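You operate a simulated robot arm through the tools that you are given. There is no shell and no other tool. Be economical: measure what you need, move in short steps, check, and stop when the job is done.

Carry out the task below with a simulated robot arm. There is one attempt and no reset: what you move stays moved.

TASK
Press the reset button of the hand winder two times. Then take the small black bobbin and put it on the blue slip.
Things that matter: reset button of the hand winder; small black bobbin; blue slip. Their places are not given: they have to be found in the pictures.

It is judged by the outcome, as a careful person would: the job done as asked, and still so three seconds after it is handed in. It fails if anything else is knocked over, pushed out of place, dropped, spilled or broken.

THE ROBOT
A 7-joint arm with a two-finger parallel gripper, fixed in place. Base frame: the origin is at the foot of the arm, x ahead of it, y to its left, z up; the work surface is at about z = 0. Lengths are in m, angles in rad, forces in N, time in s.
With the tool pointing down near the work surface it reaches from about 0.24 to 0.62 m from the base axis. Its first joint turns from -1.152 to 1.152 rad. Payload 2.6 kg.
Tool frame: the origin (TCP) lies between the finger pads and is the grasp point; the fingertips stand 0.03 m ahead of it; z points along the fingers, y is the line along which they close. The gripper opens to 0.094 m. The fingers are 0.028 m wide and 0.01 m thick; the gripper's body (0.05 by 0.096 m) begins 0.055 m behind the TCP.
Orientation is told as [roll, pitch, yaw] about the base's x, y, z axes, in that order, counted from this pose: with the fingers straight down and closing along the base's y, the tool's x points along the base's -x, its y along +y and its z along -z.

THE INTERFACE
- The arm moves only by the tool move_arm. Its argument "increments" is a list of rows, each a list of 7 numbers: the shift along the base's x, y, z in m, then the turn, a rotation vector about the base's x, y, z in rad, then the opening, from 0 (shut) to 1 (fully open). In form: [[dx, dy, dz, ax, ay, az, hand], ...]. A call has 1 to 12 rows; each row is the pose to reach, as a shift and turn from the pose commanded when the call began. A row lasts 0.2 s, in which the tool goes at most 0.05 m and 0.15 rad; a call with a longer step from one row to the next is refused whole, and so is a gripper value outside its range. A pose out of reach is approached as far as the arm can. The call stops where the force on the tool passes 40 N (or 10 N more than at its start, if that is more) or the arm is blocked; 0.2 s more then pass. The fingers move at their own pace (about 0.072 m/s each) and stop on an object; they squeeze with about 37 N. The grip force told is the motor's: it shows also when the fingers shut on nothing. Time passes only in rows, and 0.2 s behind the last, so rows that repeat a pose let the fingers close. It gives the time, the measured TCP pose, the force on the tool (base axes), the opening and the grip force at its end, in the units of the frame above (readings bear some noise).
- Cameras (640 x 400 px; columns grow to the right, rows downward): "scene" is fixed at [0.0324, 0.4341, 0.5584]; the picture's right is [-0.78, -0.62, 0.00], its down [-0.39, 0.48, -0.79] and it looks along [0.49, -0.61, -0.62] (base axes); focal length 282 px, centre (320, 200). "wrist" rides on the gripper at [-0.037, 0, -0.058] in the tool frame; the picture's right is [0.00, -1.00, 0.00], its down [0.97, 0.00, -0.24] and it looks along [0.24, 0.00, 0.97] (tool axes); focal length 218 px, centre (320, 200).
- grab_frame(camera): a new picture of that camera. No time passes.
- probe_pixels(camera, pixels): for up to 12 pixels [column, row] of the newest picture of that camera ("zoom" is the newest enlarged one), the place [x, y, z] in the base frame of the surface seen there, good to about 0.002 m. No time passes.
- zoom(camera, box): a new picture of the part [left, top, right, bottom] of that camera's present view, enlarged. No time passes.
- finish_job(): hands the job in; it is judged then, once.

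Work in short steps. Measure before you move; look again where a grasp or a placing could have gone wrong, and mend it. You have 80 turns and 34 pictures in all, the two below and enlarged ones among them. Open the gripper and draw the arm clear of the work before you hand the job in, unless the task says otherwise; then end with one line.

The tools are called after ">>>" as a command line: name --pt "numbers of a row" for each row, then --argument value for the rest, lists and objects as JSON in quotes. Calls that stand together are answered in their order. move_arm: Moves the arm, as the interface text tells. Its arguments: {"type":"object","properties":{"increments":{"type":"array"}},"required":["increments"]} The other tools are called the same way: grab_frame (camera) takes a picture; probe_pixels (camera, pixels) gives the place of the surface under pixels of a picture; zoom (camera, box) takes an enlarged picture of a part of a camera's view; finish_job () hands the job in.

At the start:

```text
clock: 0.0
tcp_pos: [0.3576, 0.0462, 0.3704]
orientation: [0.0, 0.001, -0.001]
contact_force: [0.6, -0.1, -0.5]
width: 0.0938
gripper_force: 0.0
```

scene: 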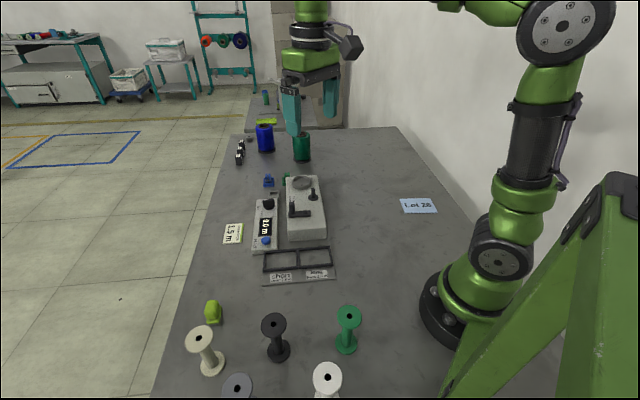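
wrist: 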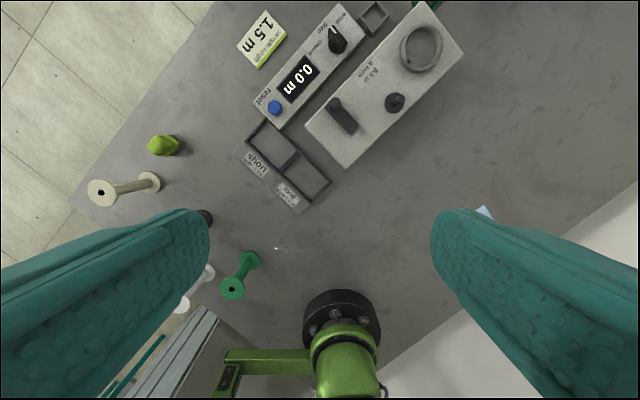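

The wrist view shows a blue button labelled "reset" at (275,107), and the scene view shows a black bobbin at (276,338) and a blue slip at (418,206). I'll zoom in on each.

>>> zoom --camera "scene" --box '[220, 160, 350, 290]'

>>> probe_pixels --camera "scene" --pixels '[[266, 239], [270, 176], [274, 322], [284, 354], [278, 340], [418, 206], [402, 199], [432, 199], [404, 213], [437, 213], [236, 386], [348, 315]]'

>>> zoom --camera "scene" --box '[170, 290, 390, 400]'

```text
3.08 times, centred on (285, 225) of scene
```

zoom: 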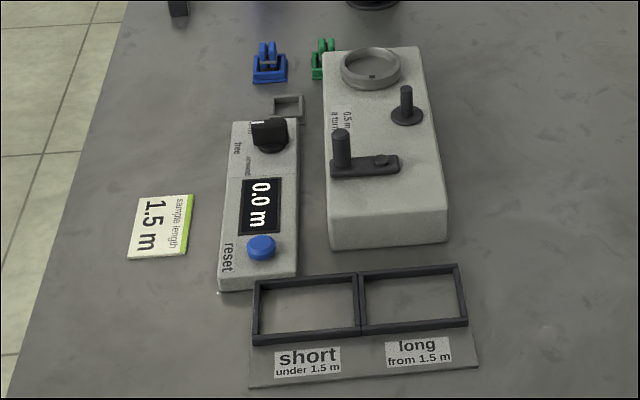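

```text
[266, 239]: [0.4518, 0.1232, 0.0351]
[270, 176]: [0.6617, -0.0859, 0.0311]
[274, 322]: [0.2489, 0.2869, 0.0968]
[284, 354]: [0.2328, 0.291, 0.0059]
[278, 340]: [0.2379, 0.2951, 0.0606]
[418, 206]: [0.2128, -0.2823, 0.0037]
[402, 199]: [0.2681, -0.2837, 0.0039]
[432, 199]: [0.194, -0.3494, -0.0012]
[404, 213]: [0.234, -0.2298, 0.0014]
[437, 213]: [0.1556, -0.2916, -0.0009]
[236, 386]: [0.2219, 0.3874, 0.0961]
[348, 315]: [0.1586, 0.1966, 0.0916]
```

```text
2.91 times, centred on (280, 345) of scene
```

zoom: 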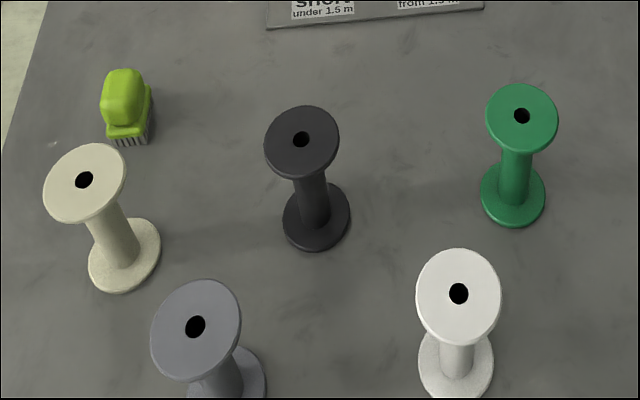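

The bobbin at (276,338) is black, and there is another dark object at (240,152). I'll look at that one and the slip before choosing.

>>> zoom --camera "scene" --box '[220, 110, 330, 200]'

>>> zoom --camera "scene" --box '[380, 180, 460, 230]'

>>> probe_pixels --camera "scene" --pixels '[[262, 325], [286, 325], [274, 314], [274, 335], [266, 347], [290, 347], [240, 158], [240, 146], [273, 340], [282, 340]]'

```text
4.44 times, centred on (275, 155) of scene
```

zoom: 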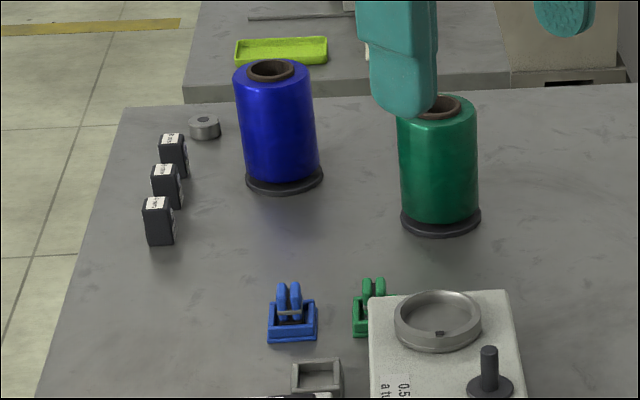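

```text
8.00 times, centred on (420, 205) of scene
```

zoom: 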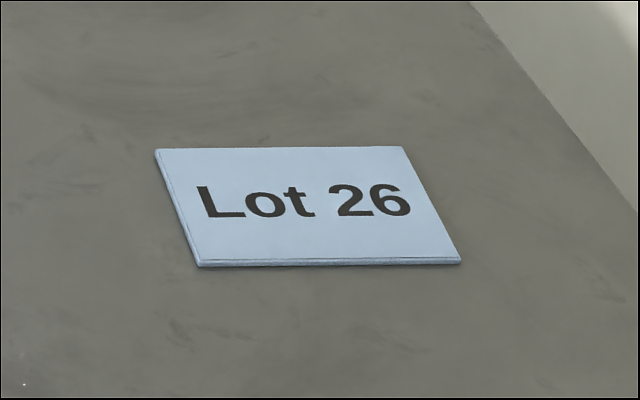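

```text
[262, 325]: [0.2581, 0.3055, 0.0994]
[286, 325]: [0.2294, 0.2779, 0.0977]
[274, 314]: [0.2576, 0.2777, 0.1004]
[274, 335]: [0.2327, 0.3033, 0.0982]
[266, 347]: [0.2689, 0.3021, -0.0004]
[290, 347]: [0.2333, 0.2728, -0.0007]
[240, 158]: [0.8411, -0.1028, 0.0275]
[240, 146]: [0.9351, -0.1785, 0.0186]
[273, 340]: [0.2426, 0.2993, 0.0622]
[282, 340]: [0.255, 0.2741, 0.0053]
```

The button is near (0.452, 0.123). I'll measure the button, its panel and the tall parts around it.

>>> probe_pixels --camera "wrist" --pixels '[[275, 107], [270, 107], [280, 107], [275, 102], [275, 112], [262, 107], [285, 115], [297, 80], [337, 38], [335, 103], [395, 100], [340, 150]]'

>>> probe_pixels --camera "scene" --pixels '[[265, 237], [266, 239], [267, 205], [291, 203], [313, 192], [300, 220], [258, 246], [272, 246]]'

>>> zoom --camera "wrist" --box '[235, 80, 315, 130]'

```text
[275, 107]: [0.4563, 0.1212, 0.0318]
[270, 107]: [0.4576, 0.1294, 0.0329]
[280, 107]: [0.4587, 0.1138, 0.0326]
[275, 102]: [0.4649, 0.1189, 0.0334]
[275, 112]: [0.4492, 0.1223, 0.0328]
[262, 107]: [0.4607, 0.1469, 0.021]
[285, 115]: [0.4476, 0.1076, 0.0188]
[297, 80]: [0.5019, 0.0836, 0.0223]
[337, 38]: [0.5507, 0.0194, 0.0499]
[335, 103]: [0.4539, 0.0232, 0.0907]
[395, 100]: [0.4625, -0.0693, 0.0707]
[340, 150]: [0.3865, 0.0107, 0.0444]
```

```text
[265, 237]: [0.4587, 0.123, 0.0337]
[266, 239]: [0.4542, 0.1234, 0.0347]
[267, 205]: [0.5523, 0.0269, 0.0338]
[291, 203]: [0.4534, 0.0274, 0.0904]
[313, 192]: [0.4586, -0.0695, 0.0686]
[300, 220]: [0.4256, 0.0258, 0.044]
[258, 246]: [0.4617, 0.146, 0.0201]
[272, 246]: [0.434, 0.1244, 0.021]
```

```text
8.00 times, centred on (275, 105) of wrist
```

zoom: 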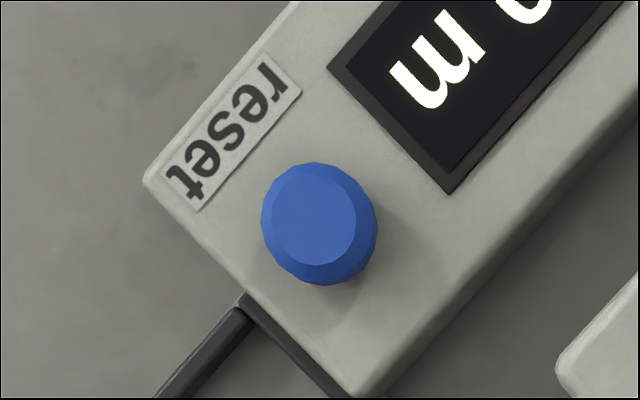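

The button centre is (0.457, 0.1215) with its top at 0.033. The panel is at 0.021 and the tallest neighbour is 0.091. I'll close the gripper and move to above the button.

>>> move_arm --pt "0.02 0.015 -0.02 0 0 0 0" --pt "0.045 0.035 -0.04 0 0 0 0" --pt "0.07 0.055 -0.07 0 0 0 0" --pt "0.0994 0.0753 -0.1 0 0 0 0" --pt "0.0994 0.0753 -0.14 0 0 0 0" --pt "0.0994 0.0753 -0.18 0 0 0 0" --pt "0.0994 0.0753 -0.22 0 0 0 0" --pt "0.0994 0.0753 -0.25 0 0 0 0" --pt "0.0994 0.0753 -0.27 0 0 0 0" --pt "0.0994 0.0753 -0.27 0 0 0 0"

>>> grab_frame --camera "scene"

```text
clock: 2.2
tcp_pos: [0.4578, 0.1222, 0.1008]
orientation: [-0.001, 0.0, -0.001]
contact_force: [0.2, -0.7, -0.8]
width: 0.0
gripper_force: 33.0
```

```text
26 pictures are left
```

scene: 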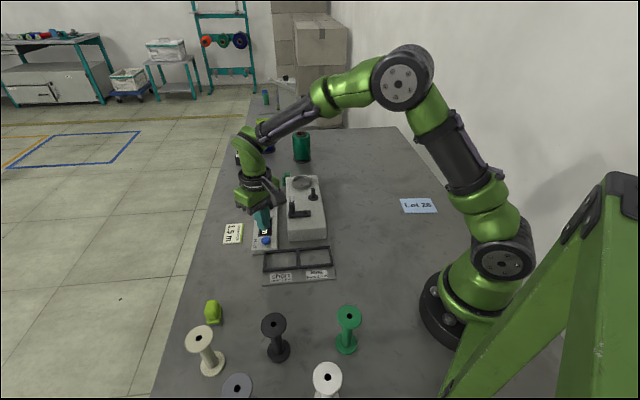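

The closed tips are 0.038 m above the button. I'll come down slowly and watch the force.

>>> move_arm --pt "0 0 -0.02 0 0 0 0" --pt "0 0 -0.032 0 0 0 0" --pt "0 0 -0.036 0 0 0 0" --pt "0 0 -0.038 0 0 0 0" --pt "0 0 -0.039 0 0 0 0" --pt "0 0 -0.04 0 0 0 0"

>>> zoom --camera "scene" --box '[235, 200, 299, 260]'

```text
clock: 3.6
tcp_pos: [0.4588, 0.1212, 0.0606]
orientation: [0.003, 0.002, 0.0]
contact_force: [-0.7, 2.6, 4.0]
width: 0.0001
gripper_force: 33.1
```

```text
6.67 times, centred on (267, 230) of scene
```

zoom: 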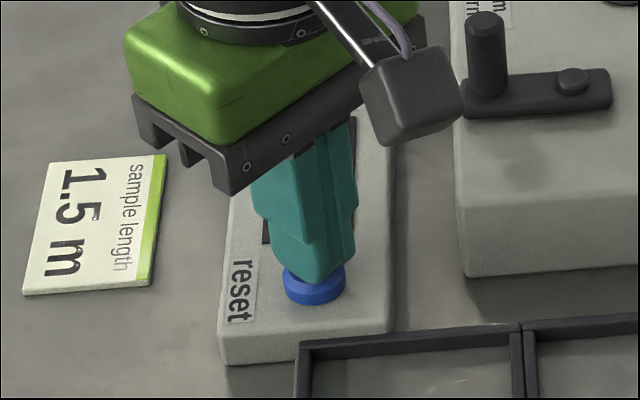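

There is contact at 4 N and the tips are centred on the button. I'll press further until it bottoms out.

>>> move_arm --pt "0 0 -0.001 0 0 0 0" --pt "0 0 -0.002 0 0 0 0" --pt "0 0 -0.003 0 0 0 0"

```text
clock: 4.4
tcp_pos: [0.4596, 0.1209, 0.0567]
orientation: [-0.001, 0.001, -0.001]
contact_force: [-8.1, -0.5, 15.6]
width: 0.0
gripper_force: 33.2
```

Force is now 15.6 N with the tips at 0.027. I'll look at the button before pressing further.

>>> zoom --camera "scene" --box '[235, 200, 299, 260]'

```text
6.67 times, centred on (267, 230) of scene
```

zoom: 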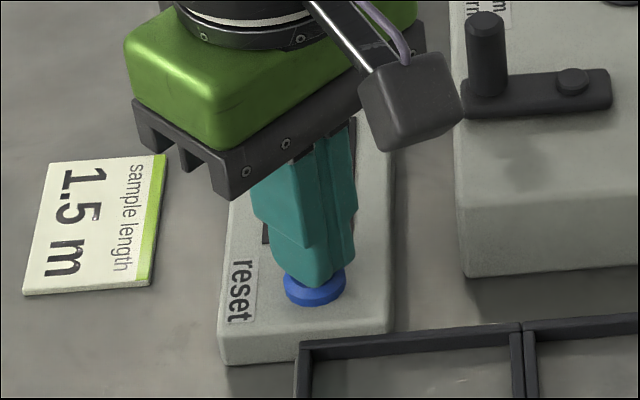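

The button has visibly gone down. I'll push a little more to reach the stop, then lift clear.

>>> move_arm --pt "-0.001 0 -0.001 0 0 0 0" --pt "-0.001 0 -0.0015 0 0 0 0"

```text
clock: 5.0
tcp_pos: [0.4592, 0.1214, 0.0574]
orientation: [0.002, -0.007, -0.001]
contact_force: [2.7, 3.6, 17.9]
width: 0.0
gripper_force: 32.9
```

It went no deeper at 18 N, so it's at the stop. I'll release by lifting 2.5 cm.

>>> move_arm --pt "0 0 0.004 0 0 0 0" --pt "0 0 0.015 0 0 0 0" --pt "0 0 0.03 0 0 0 0" --pt "0 0 0.03 0 0 0 0"

>>> zoom --camera "scene" --box '[235, 200, 299, 260]'

```text
clock: 6.0
tcp_pos: [0.4557, 0.1219, 0.0846]
orientation: [0.001, 0.0, 0.0]
contact_force: [0.8, 0.2, 0.1]
width: 0.0
gripper_force: 33.3
```

```text
6.67 times, centred on (267, 230) of scene
```

zoom: 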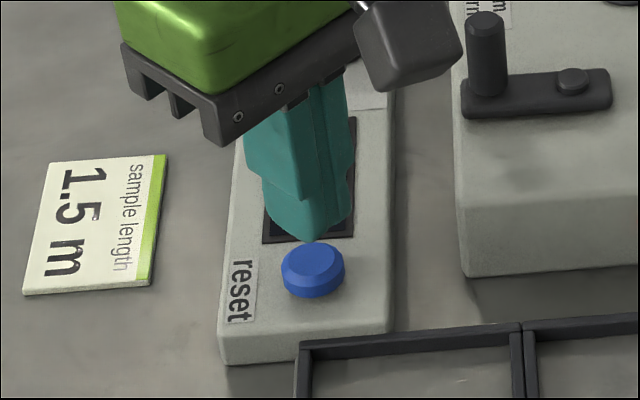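

The button sprang back up. I'll make the second press to the same depth, then lift.

>>> move_arm --pt "0 0 -0.015 0 0 0 0" --pt "0 0 -0.024 0 0 0 0" --pt "0 0 -0.027 0 0 0 0" --pt "0 0 -0.029 0 0 0 0" --pt "0 0 -0.03 0 0 0 0" --pt "0 0 -0.0305 0 0 0 0"

```text
clock: 7.4
tcp_pos: [0.4569, 0.1217, 0.0562]
orientation: [0.002, -0.002, 0.0]
contact_force: [-7.1, 0.1, 21.2]
width: 0.0
gripper_force: 33.1
```

The second press also bottomed, at 21 N. I'll lift straight up and travel toward the black bobbin at (0.245, 0.29), staying high.

>>> move_arm --pt "0 0 0.01 0 0 0 0" --pt "0 0 0.05 0 0 0 0" --pt "0 0 0.095 0 0 0 0" --pt "0 0 0.14 0 0 0 0" --pt "0 0 0.18 0 0 0 0" --pt "-0.03 0.025 0.19 0 0 0 0" --pt "-0.065 0.05 0.19 0 0 0 0" --pt "-0.1 0.08 0.19 0 0 0 0.3" --pt "-0.135 0.11 0.19 0 0 0 0.7" --pt "-0.17 0.14 0.19 0 0 0 0.7" --pt "-0.205 0.165 0.19 0 0 0 0.7" --pt "-0.21 0.168 0.19 0 0 0 0.7"

>>> grab_frame --camera "wrist"

>>> grab_frame --camera "scene"

```text
clock: 10.0
tcp_pos: [0.2467, 0.291, 0.2432]
orientation: [0.0, -0.001, 0.0]
contact_force: [-0.3, -0.7, 0.2]
width: 0.0659
gripper_force: 0.2
```

```text
22 pictures are left
```

wrist: 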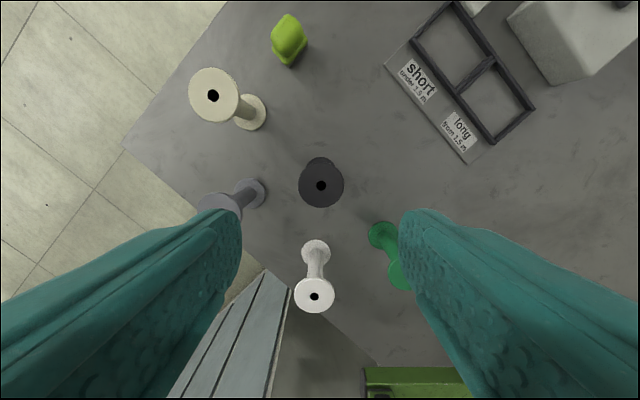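

```text
21 pictures are left
```

scene: 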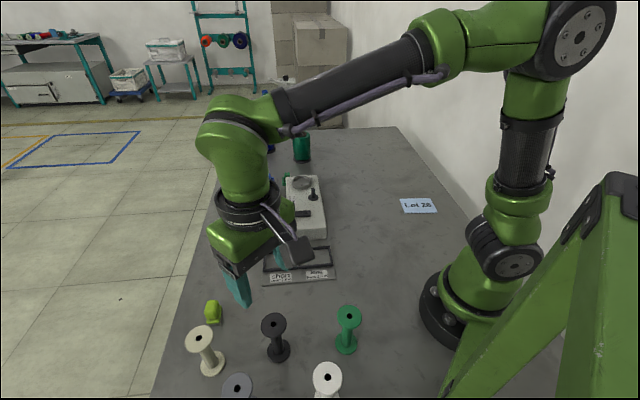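

The black bobbin's flange is centred at about (321,185) in the wrist view. I'll measure its rim and the neighbouring bobbins.

>>> probe_pixels --camera "wrist" --pixels '[[302, 186], [340, 186], [312, 184], [330, 184], [321, 200], [321, 172], [222, 208], [250, 190], [314, 290], [314, 252], [378, 235], [395, 270]]'

>>> zoom --camera "wrist" --box '[281, 145, 361, 225]'

```text
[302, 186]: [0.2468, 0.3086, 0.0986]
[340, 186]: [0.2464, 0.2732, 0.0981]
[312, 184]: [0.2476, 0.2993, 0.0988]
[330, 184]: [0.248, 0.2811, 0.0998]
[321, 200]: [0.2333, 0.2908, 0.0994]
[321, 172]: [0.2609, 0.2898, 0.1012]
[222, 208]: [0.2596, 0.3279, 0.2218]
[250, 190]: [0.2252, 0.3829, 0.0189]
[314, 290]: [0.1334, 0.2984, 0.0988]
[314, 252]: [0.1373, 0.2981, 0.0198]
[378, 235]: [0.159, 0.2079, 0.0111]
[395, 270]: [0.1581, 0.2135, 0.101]
```

```text
5.00 times, centred on (321, 185) of wrist
```

zoom: 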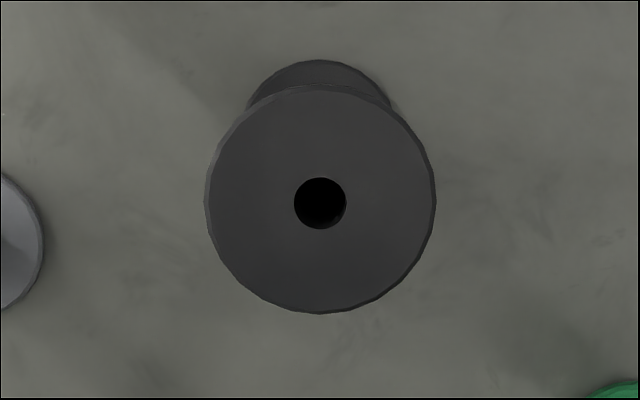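

The flange centre is (0.247, 0.290) with its top at 0.099 and a diameter of about 0.043, right below the TCP. I'll descend so the pads straddle the top flange.

>>> move_arm --pt "0 0 -0.04 0 0 0 0.7" --pt "0 0 -0.08 0 0 0 0.7" --pt "0 0 -0.11 0 0 0 0.7" --pt "0 0 -0.135 0 0 0 0.7" --pt "0 0 -0.151 0 0 0 0.7" --pt "0 0 -0.151 0 0 0 0.7"

>>> grab_frame --camera "wrist"

>>> zoom --camera "scene" --box '[190, 280, 360, 390]'

```text
clock: 11.4
tcp_pos: [0.2449, 0.2906, 0.0925]
orientation: [0.001, 0.001, 0.002]
contact_force: [-0.4, -0.2, 0.4]
width: 0.0657
gripper_force: 0.0
```

```text
19 pictures are left
```

wrist: 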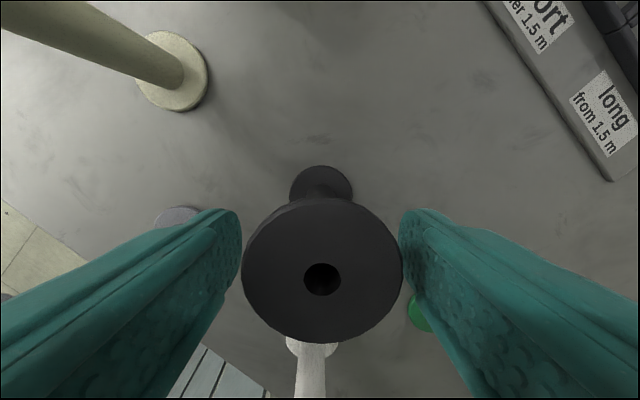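

```text
3.64 times, centred on (275, 335) of scene
```

zoom: 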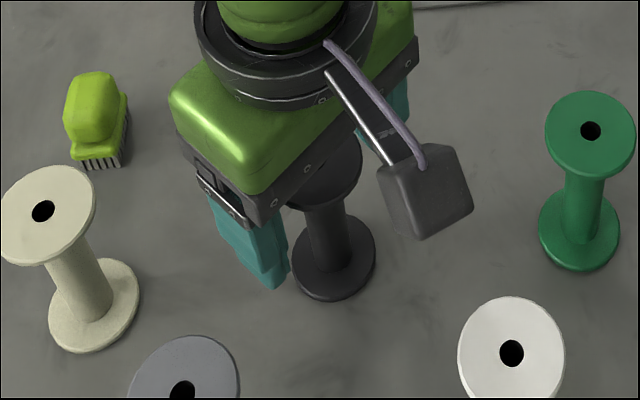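

The bobbin sits centred between the fingers at (322,272) and nothing else is near them. I'll close.

>>> move_arm --pt "0 0 0 0 0 0 0.5" --pt "0 0 0 0 0 0 0.4" --pt "0 0 0 0 0 0 0" --pt "0 0 0 0 0 0 0" --pt "0 0 0 0 0 0 0"

```text
clock: 12.6
tcp_pos: [0.2446, 0.2895, 0.0933]
orientation: [0.0, 0.0, 0.002]
contact_force: [-0.4, -0.6, 0.1]
width: 0.044
gripper_force: 37.5
```

It gripped the flange at 0.044 m with 37 N. I'll lift a little and check.

>>> move_arm --pt "0 0 0.01 0 0 0 0" --pt "0 0 0.03 0 0 0 0" --pt "0 0 0.06 0 0 0 0" --pt "0 0 0.09 0 0 0 0" --pt "0 0 0.12 0 0 0 0" --pt "0 0 0.15 0 0 0 0" --pt "0 0 0.15 0 0 0 0"

>>> grab_frame --camera "scene"

>>> grab_frame --camera "wrist"

```text
clock: 14.2
tcp_pos: [0.2462, 0.2884, 0.2445]
orientation: [-0.001, -0.001, 0.0]
contact_force: [-1.2, 0.4, 0.3]
width: 0.0437
gripper_force: 37.1
```

```text
17 pictures are left
```

scene: 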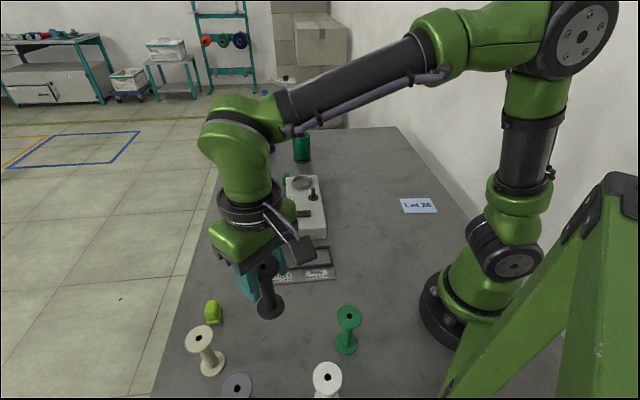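

```text
16 pictures are left
```

wrist: 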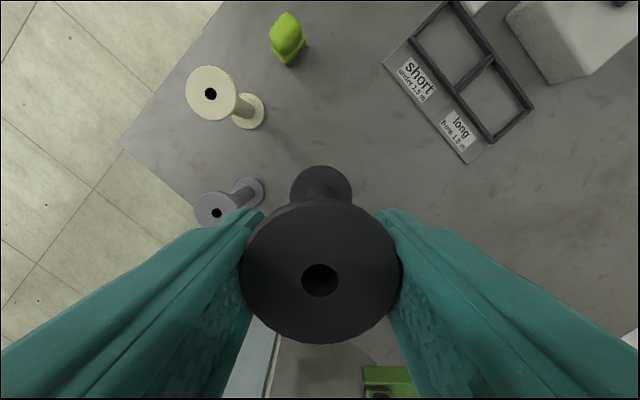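

The bobbin hangs straight with its bottom at about z=0.15. I'll swing it around in an arc at that height, above everything else.

>>> move_arm --pt "0.024 -0.0225 0 0 0 0 0" --pt "0.046 -0.047 0 0 0 0 0" --pt "0.066 -0.073 0 0 0 0 0" --pt "0.0835 -0.101 0 0 0 0 0" --pt "0.0985 -0.13 0 0 0 0 0" --pt "0.111 -0.1605 0 0 0 0 0" --pt "0.1205 -0.192 0 0 0 0 0" --pt "0.128 -0.224 0 0 0 0 0" --pt "0.132 -0.2565 0 0 0 0 0" --pt "0.1335 -0.2895 0 0 0 0 0"

```text
clock: 16.4
tcp_pos: [0.3747, -0.0021, 0.2444]
orientation: [0.0, 0.0, -0.001]
contact_force: [-0.8, 0.8, -0.7]
width: 0.0437
gripper_force: 37.4
```

Halfway and the grip is steady. I'll continue to above the slip.

>>> move_arm --pt "-0.003 -0.034 0 0 0 0 0" --pt "-0.01 -0.0685 0 0 0 0 0" --pt "-0.02 -0.1015 0 0 0 0 0" --pt "-0.034 -0.133 0 0 0 0 0" --pt "-0.05 -0.163 0 0 0 0 0" --pt "-0.0685 -0.1915 0 0 0 0 0" --pt "-0.09 -0.217 0 0 0 0 0" --pt "-0.113 -0.2415 0 0 0 0 0" --pt "-0.1385 -0.263 0 0 0 0 0" --pt "-0.165 -0.282 0 0 0 0 0" --pt "-0.165 -0.282 0 0 0 0 0"

>>> grab_frame --camera "scene"

>>> grab_frame --camera "wrist"

```text
clock: 18.8
tcp_pos: [0.2139, -0.2839, 0.2437]
orientation: [0.002, 0.0, 0.0]
contact_force: [-0.5, 0.3, -0.1]
width: 0.0436
gripper_force: 36.6
```

```text
15 pictures are left
```

scene: 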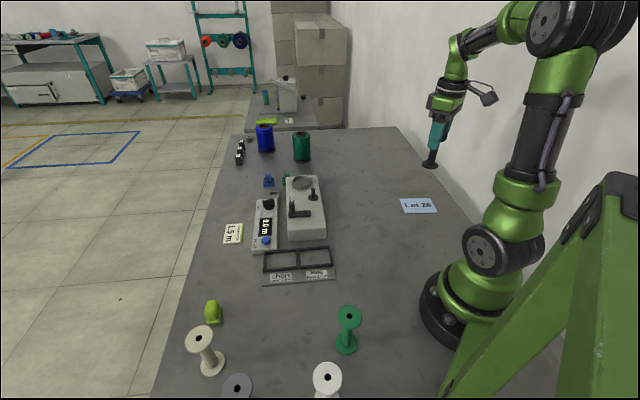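

```text
14 pictures are left
```

wrist: 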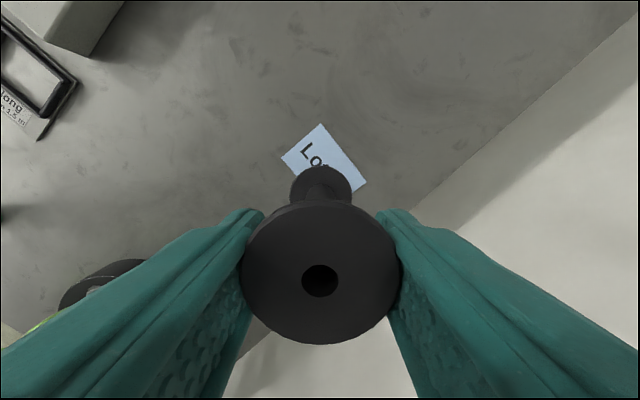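

The slip is below, with three corners visible in the wrist view at (320,124), (281,157) and (367,185). I'll measure its centre more finely.

>>> probe_pixels --camera "wrist" --pixels '[[320, 126], [284, 157], [364, 184], [310, 150]]'

>>> probe_pixels --camera "scene" --pixels '[[400.5, 199.5], [429.5, 199], [436, 212], [405.5, 212.3], [418, 206]]'

```text
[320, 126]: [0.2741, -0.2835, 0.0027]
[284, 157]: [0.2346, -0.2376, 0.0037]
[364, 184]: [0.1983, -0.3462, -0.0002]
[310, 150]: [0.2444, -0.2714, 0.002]
```

```text
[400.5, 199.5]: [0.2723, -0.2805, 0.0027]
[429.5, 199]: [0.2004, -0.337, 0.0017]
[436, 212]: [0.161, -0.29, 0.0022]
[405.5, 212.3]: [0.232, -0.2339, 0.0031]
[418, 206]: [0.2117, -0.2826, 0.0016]
```

The slip centre is about (0.216, -0.285) with its top at 0.002. I'll lower the bobbin, slowing near contact.

>>> move_arm --pt "0.0025 -0.0015 -0.03 0 0 0 0" --pt "0.0025 -0.0015 -0.065 0 0 0 0" --pt "0.0025 -0.0015 -0.1 0 0 0 0" --pt "0.0025 -0.0015 -0.125 0 0 0 0" --pt "0.0025 -0.0015 -0.137 0 0 0 0" --pt "0.0025 -0.0015 -0.142 0 0 0 0" --pt "0.0025 -0.0015 -0.145 0 0 0 0" --pt "0.0025 -0.0015 -0.147 0 0 0 0"

>>> zoom --camera "scene" --box '[380, 150, 460, 230]'

```text
clock: 20.6
tcp_pos: [0.2181, -0.2838, 0.0962]
orientation: [0.0, 0.0, -0.002]
contact_force: [0.8, -0.3, -0.8]
width: 0.0435
gripper_force: 37.0
```

```text
5.00 times, centred on (420, 190) of scene
```

zoom: 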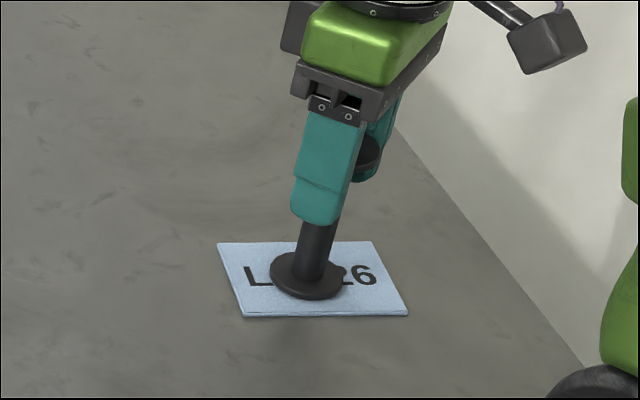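

The bobbin is centred over the slip with no contact force yet. I'll go down in 1 mm steps until it touches.

>>> move_arm --pt "0 0 -0.001 0 0 0 0" --pt "0 0 -0.002 0 0 0 0"

```text
clock: 21.2
tcp_pos: [0.2188, -0.2852, 0.0958]
orientation: [-0.002, -0.001, 0.001]
contact_force: [0.8, -0.4, 11.8]
width: 0.0434
gripper_force: 37.0
```

Contact at 11.8 N means it's standing on the slip. I'll back off slightly, open slowly, and wait.

>>> move_arm --pt "0 0 0.001 0 0 0 0" --pt "0 0 0.001 0 0 0 0.5" --pt "0 0 0.001 0 0 0 0.6" --pt "0 0 0.001 0 0 0 0.75" --pt "0 0 0.001 0 0 0 0.75"

>>> zoom --camera "scene" --box '[380, 150, 460, 230]'

>>> grab_frame --camera "wrist"

```text
clock: 22.4
tcp_pos: [0.2163, -0.2841, 0.096]
orientation: [-0.002, 0.0, 0.0]
contact_force: [0.0, -0.9, 0.4]
width: 0.0708
gripper_force: 0.1
```

```text
5.00 times, centred on (420, 190) of scene
```

zoom: 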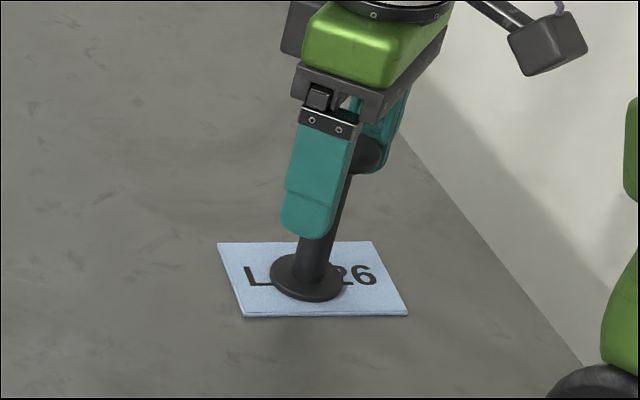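

```text
11 pictures are left
```

wrist: 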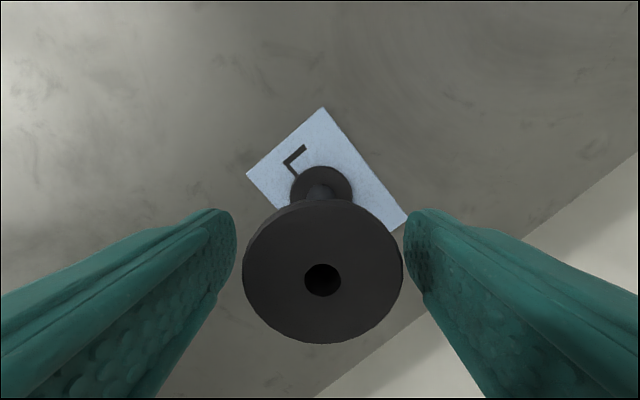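

The bobbin stands free on the slip with both fingers clear. I'll rise straight up and then move away from it.

>>> move_arm --pt "0 0 0.02 0 0 0 0.75" --pt "0 0 0.06 0 0 0 0.75" --pt "0 0 0.1 0 0 0 0.75" --pt "0 0 0.14 0 0 0 0.75" --pt "0 0 0.18 0 0 0 0.75" --pt "0.03 0.03 0.2 0 0 0 0.75" --pt "0.06 0.06 0.21 0 0 0 0.75" --pt "0.085 0.095 0.22 0 0 0 0.75" --pt "0.11 0.13 0.22 0 0 0 0.75" --pt "0.13 0.165 0.22 0 0 0 0.75" --pt "0.13 0.165 0.22 0 0 0 0.75"

>>> grab_frame --camera "scene"

>>> zoom --camera "scene" --box '[380, 150, 460, 230]'

```text
clock: 24.8
tcp_pos: [0.3468, -0.1161, 0.3163]
orientation: [-0.002, 0.001, 0.001]
contact_force: [0.4, 0.2, -0.1]
width: 0.0706
gripper_force: 0.0
```

```text
10 pictures are left
```

scene: 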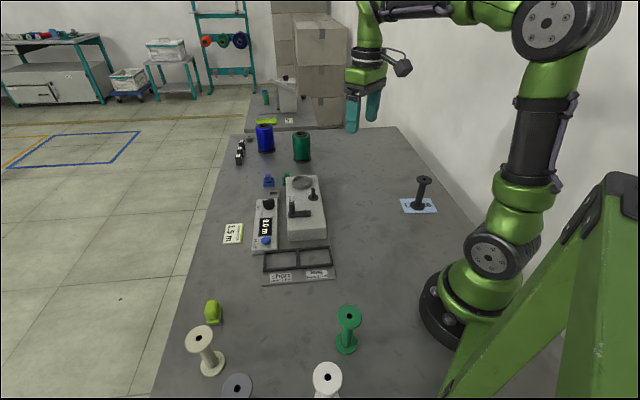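

```text
5.00 times, centred on (420, 190) of scene
```

zoom: 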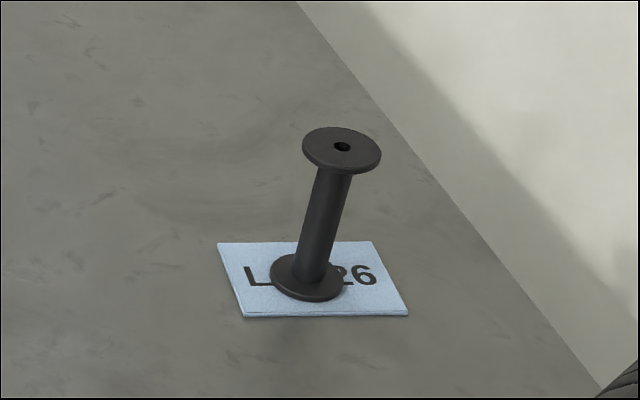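

The bobbin stands on the slip, nothing else has moved, and the arm is clear with the gripper open. I'll hand it in.

>>> finish_job

```text
The job is handed in.
```

I pressed the hand winder's reset button twice and stood the small black bobbin on the blue slip; nothing else in view had moved before I handed the job in.
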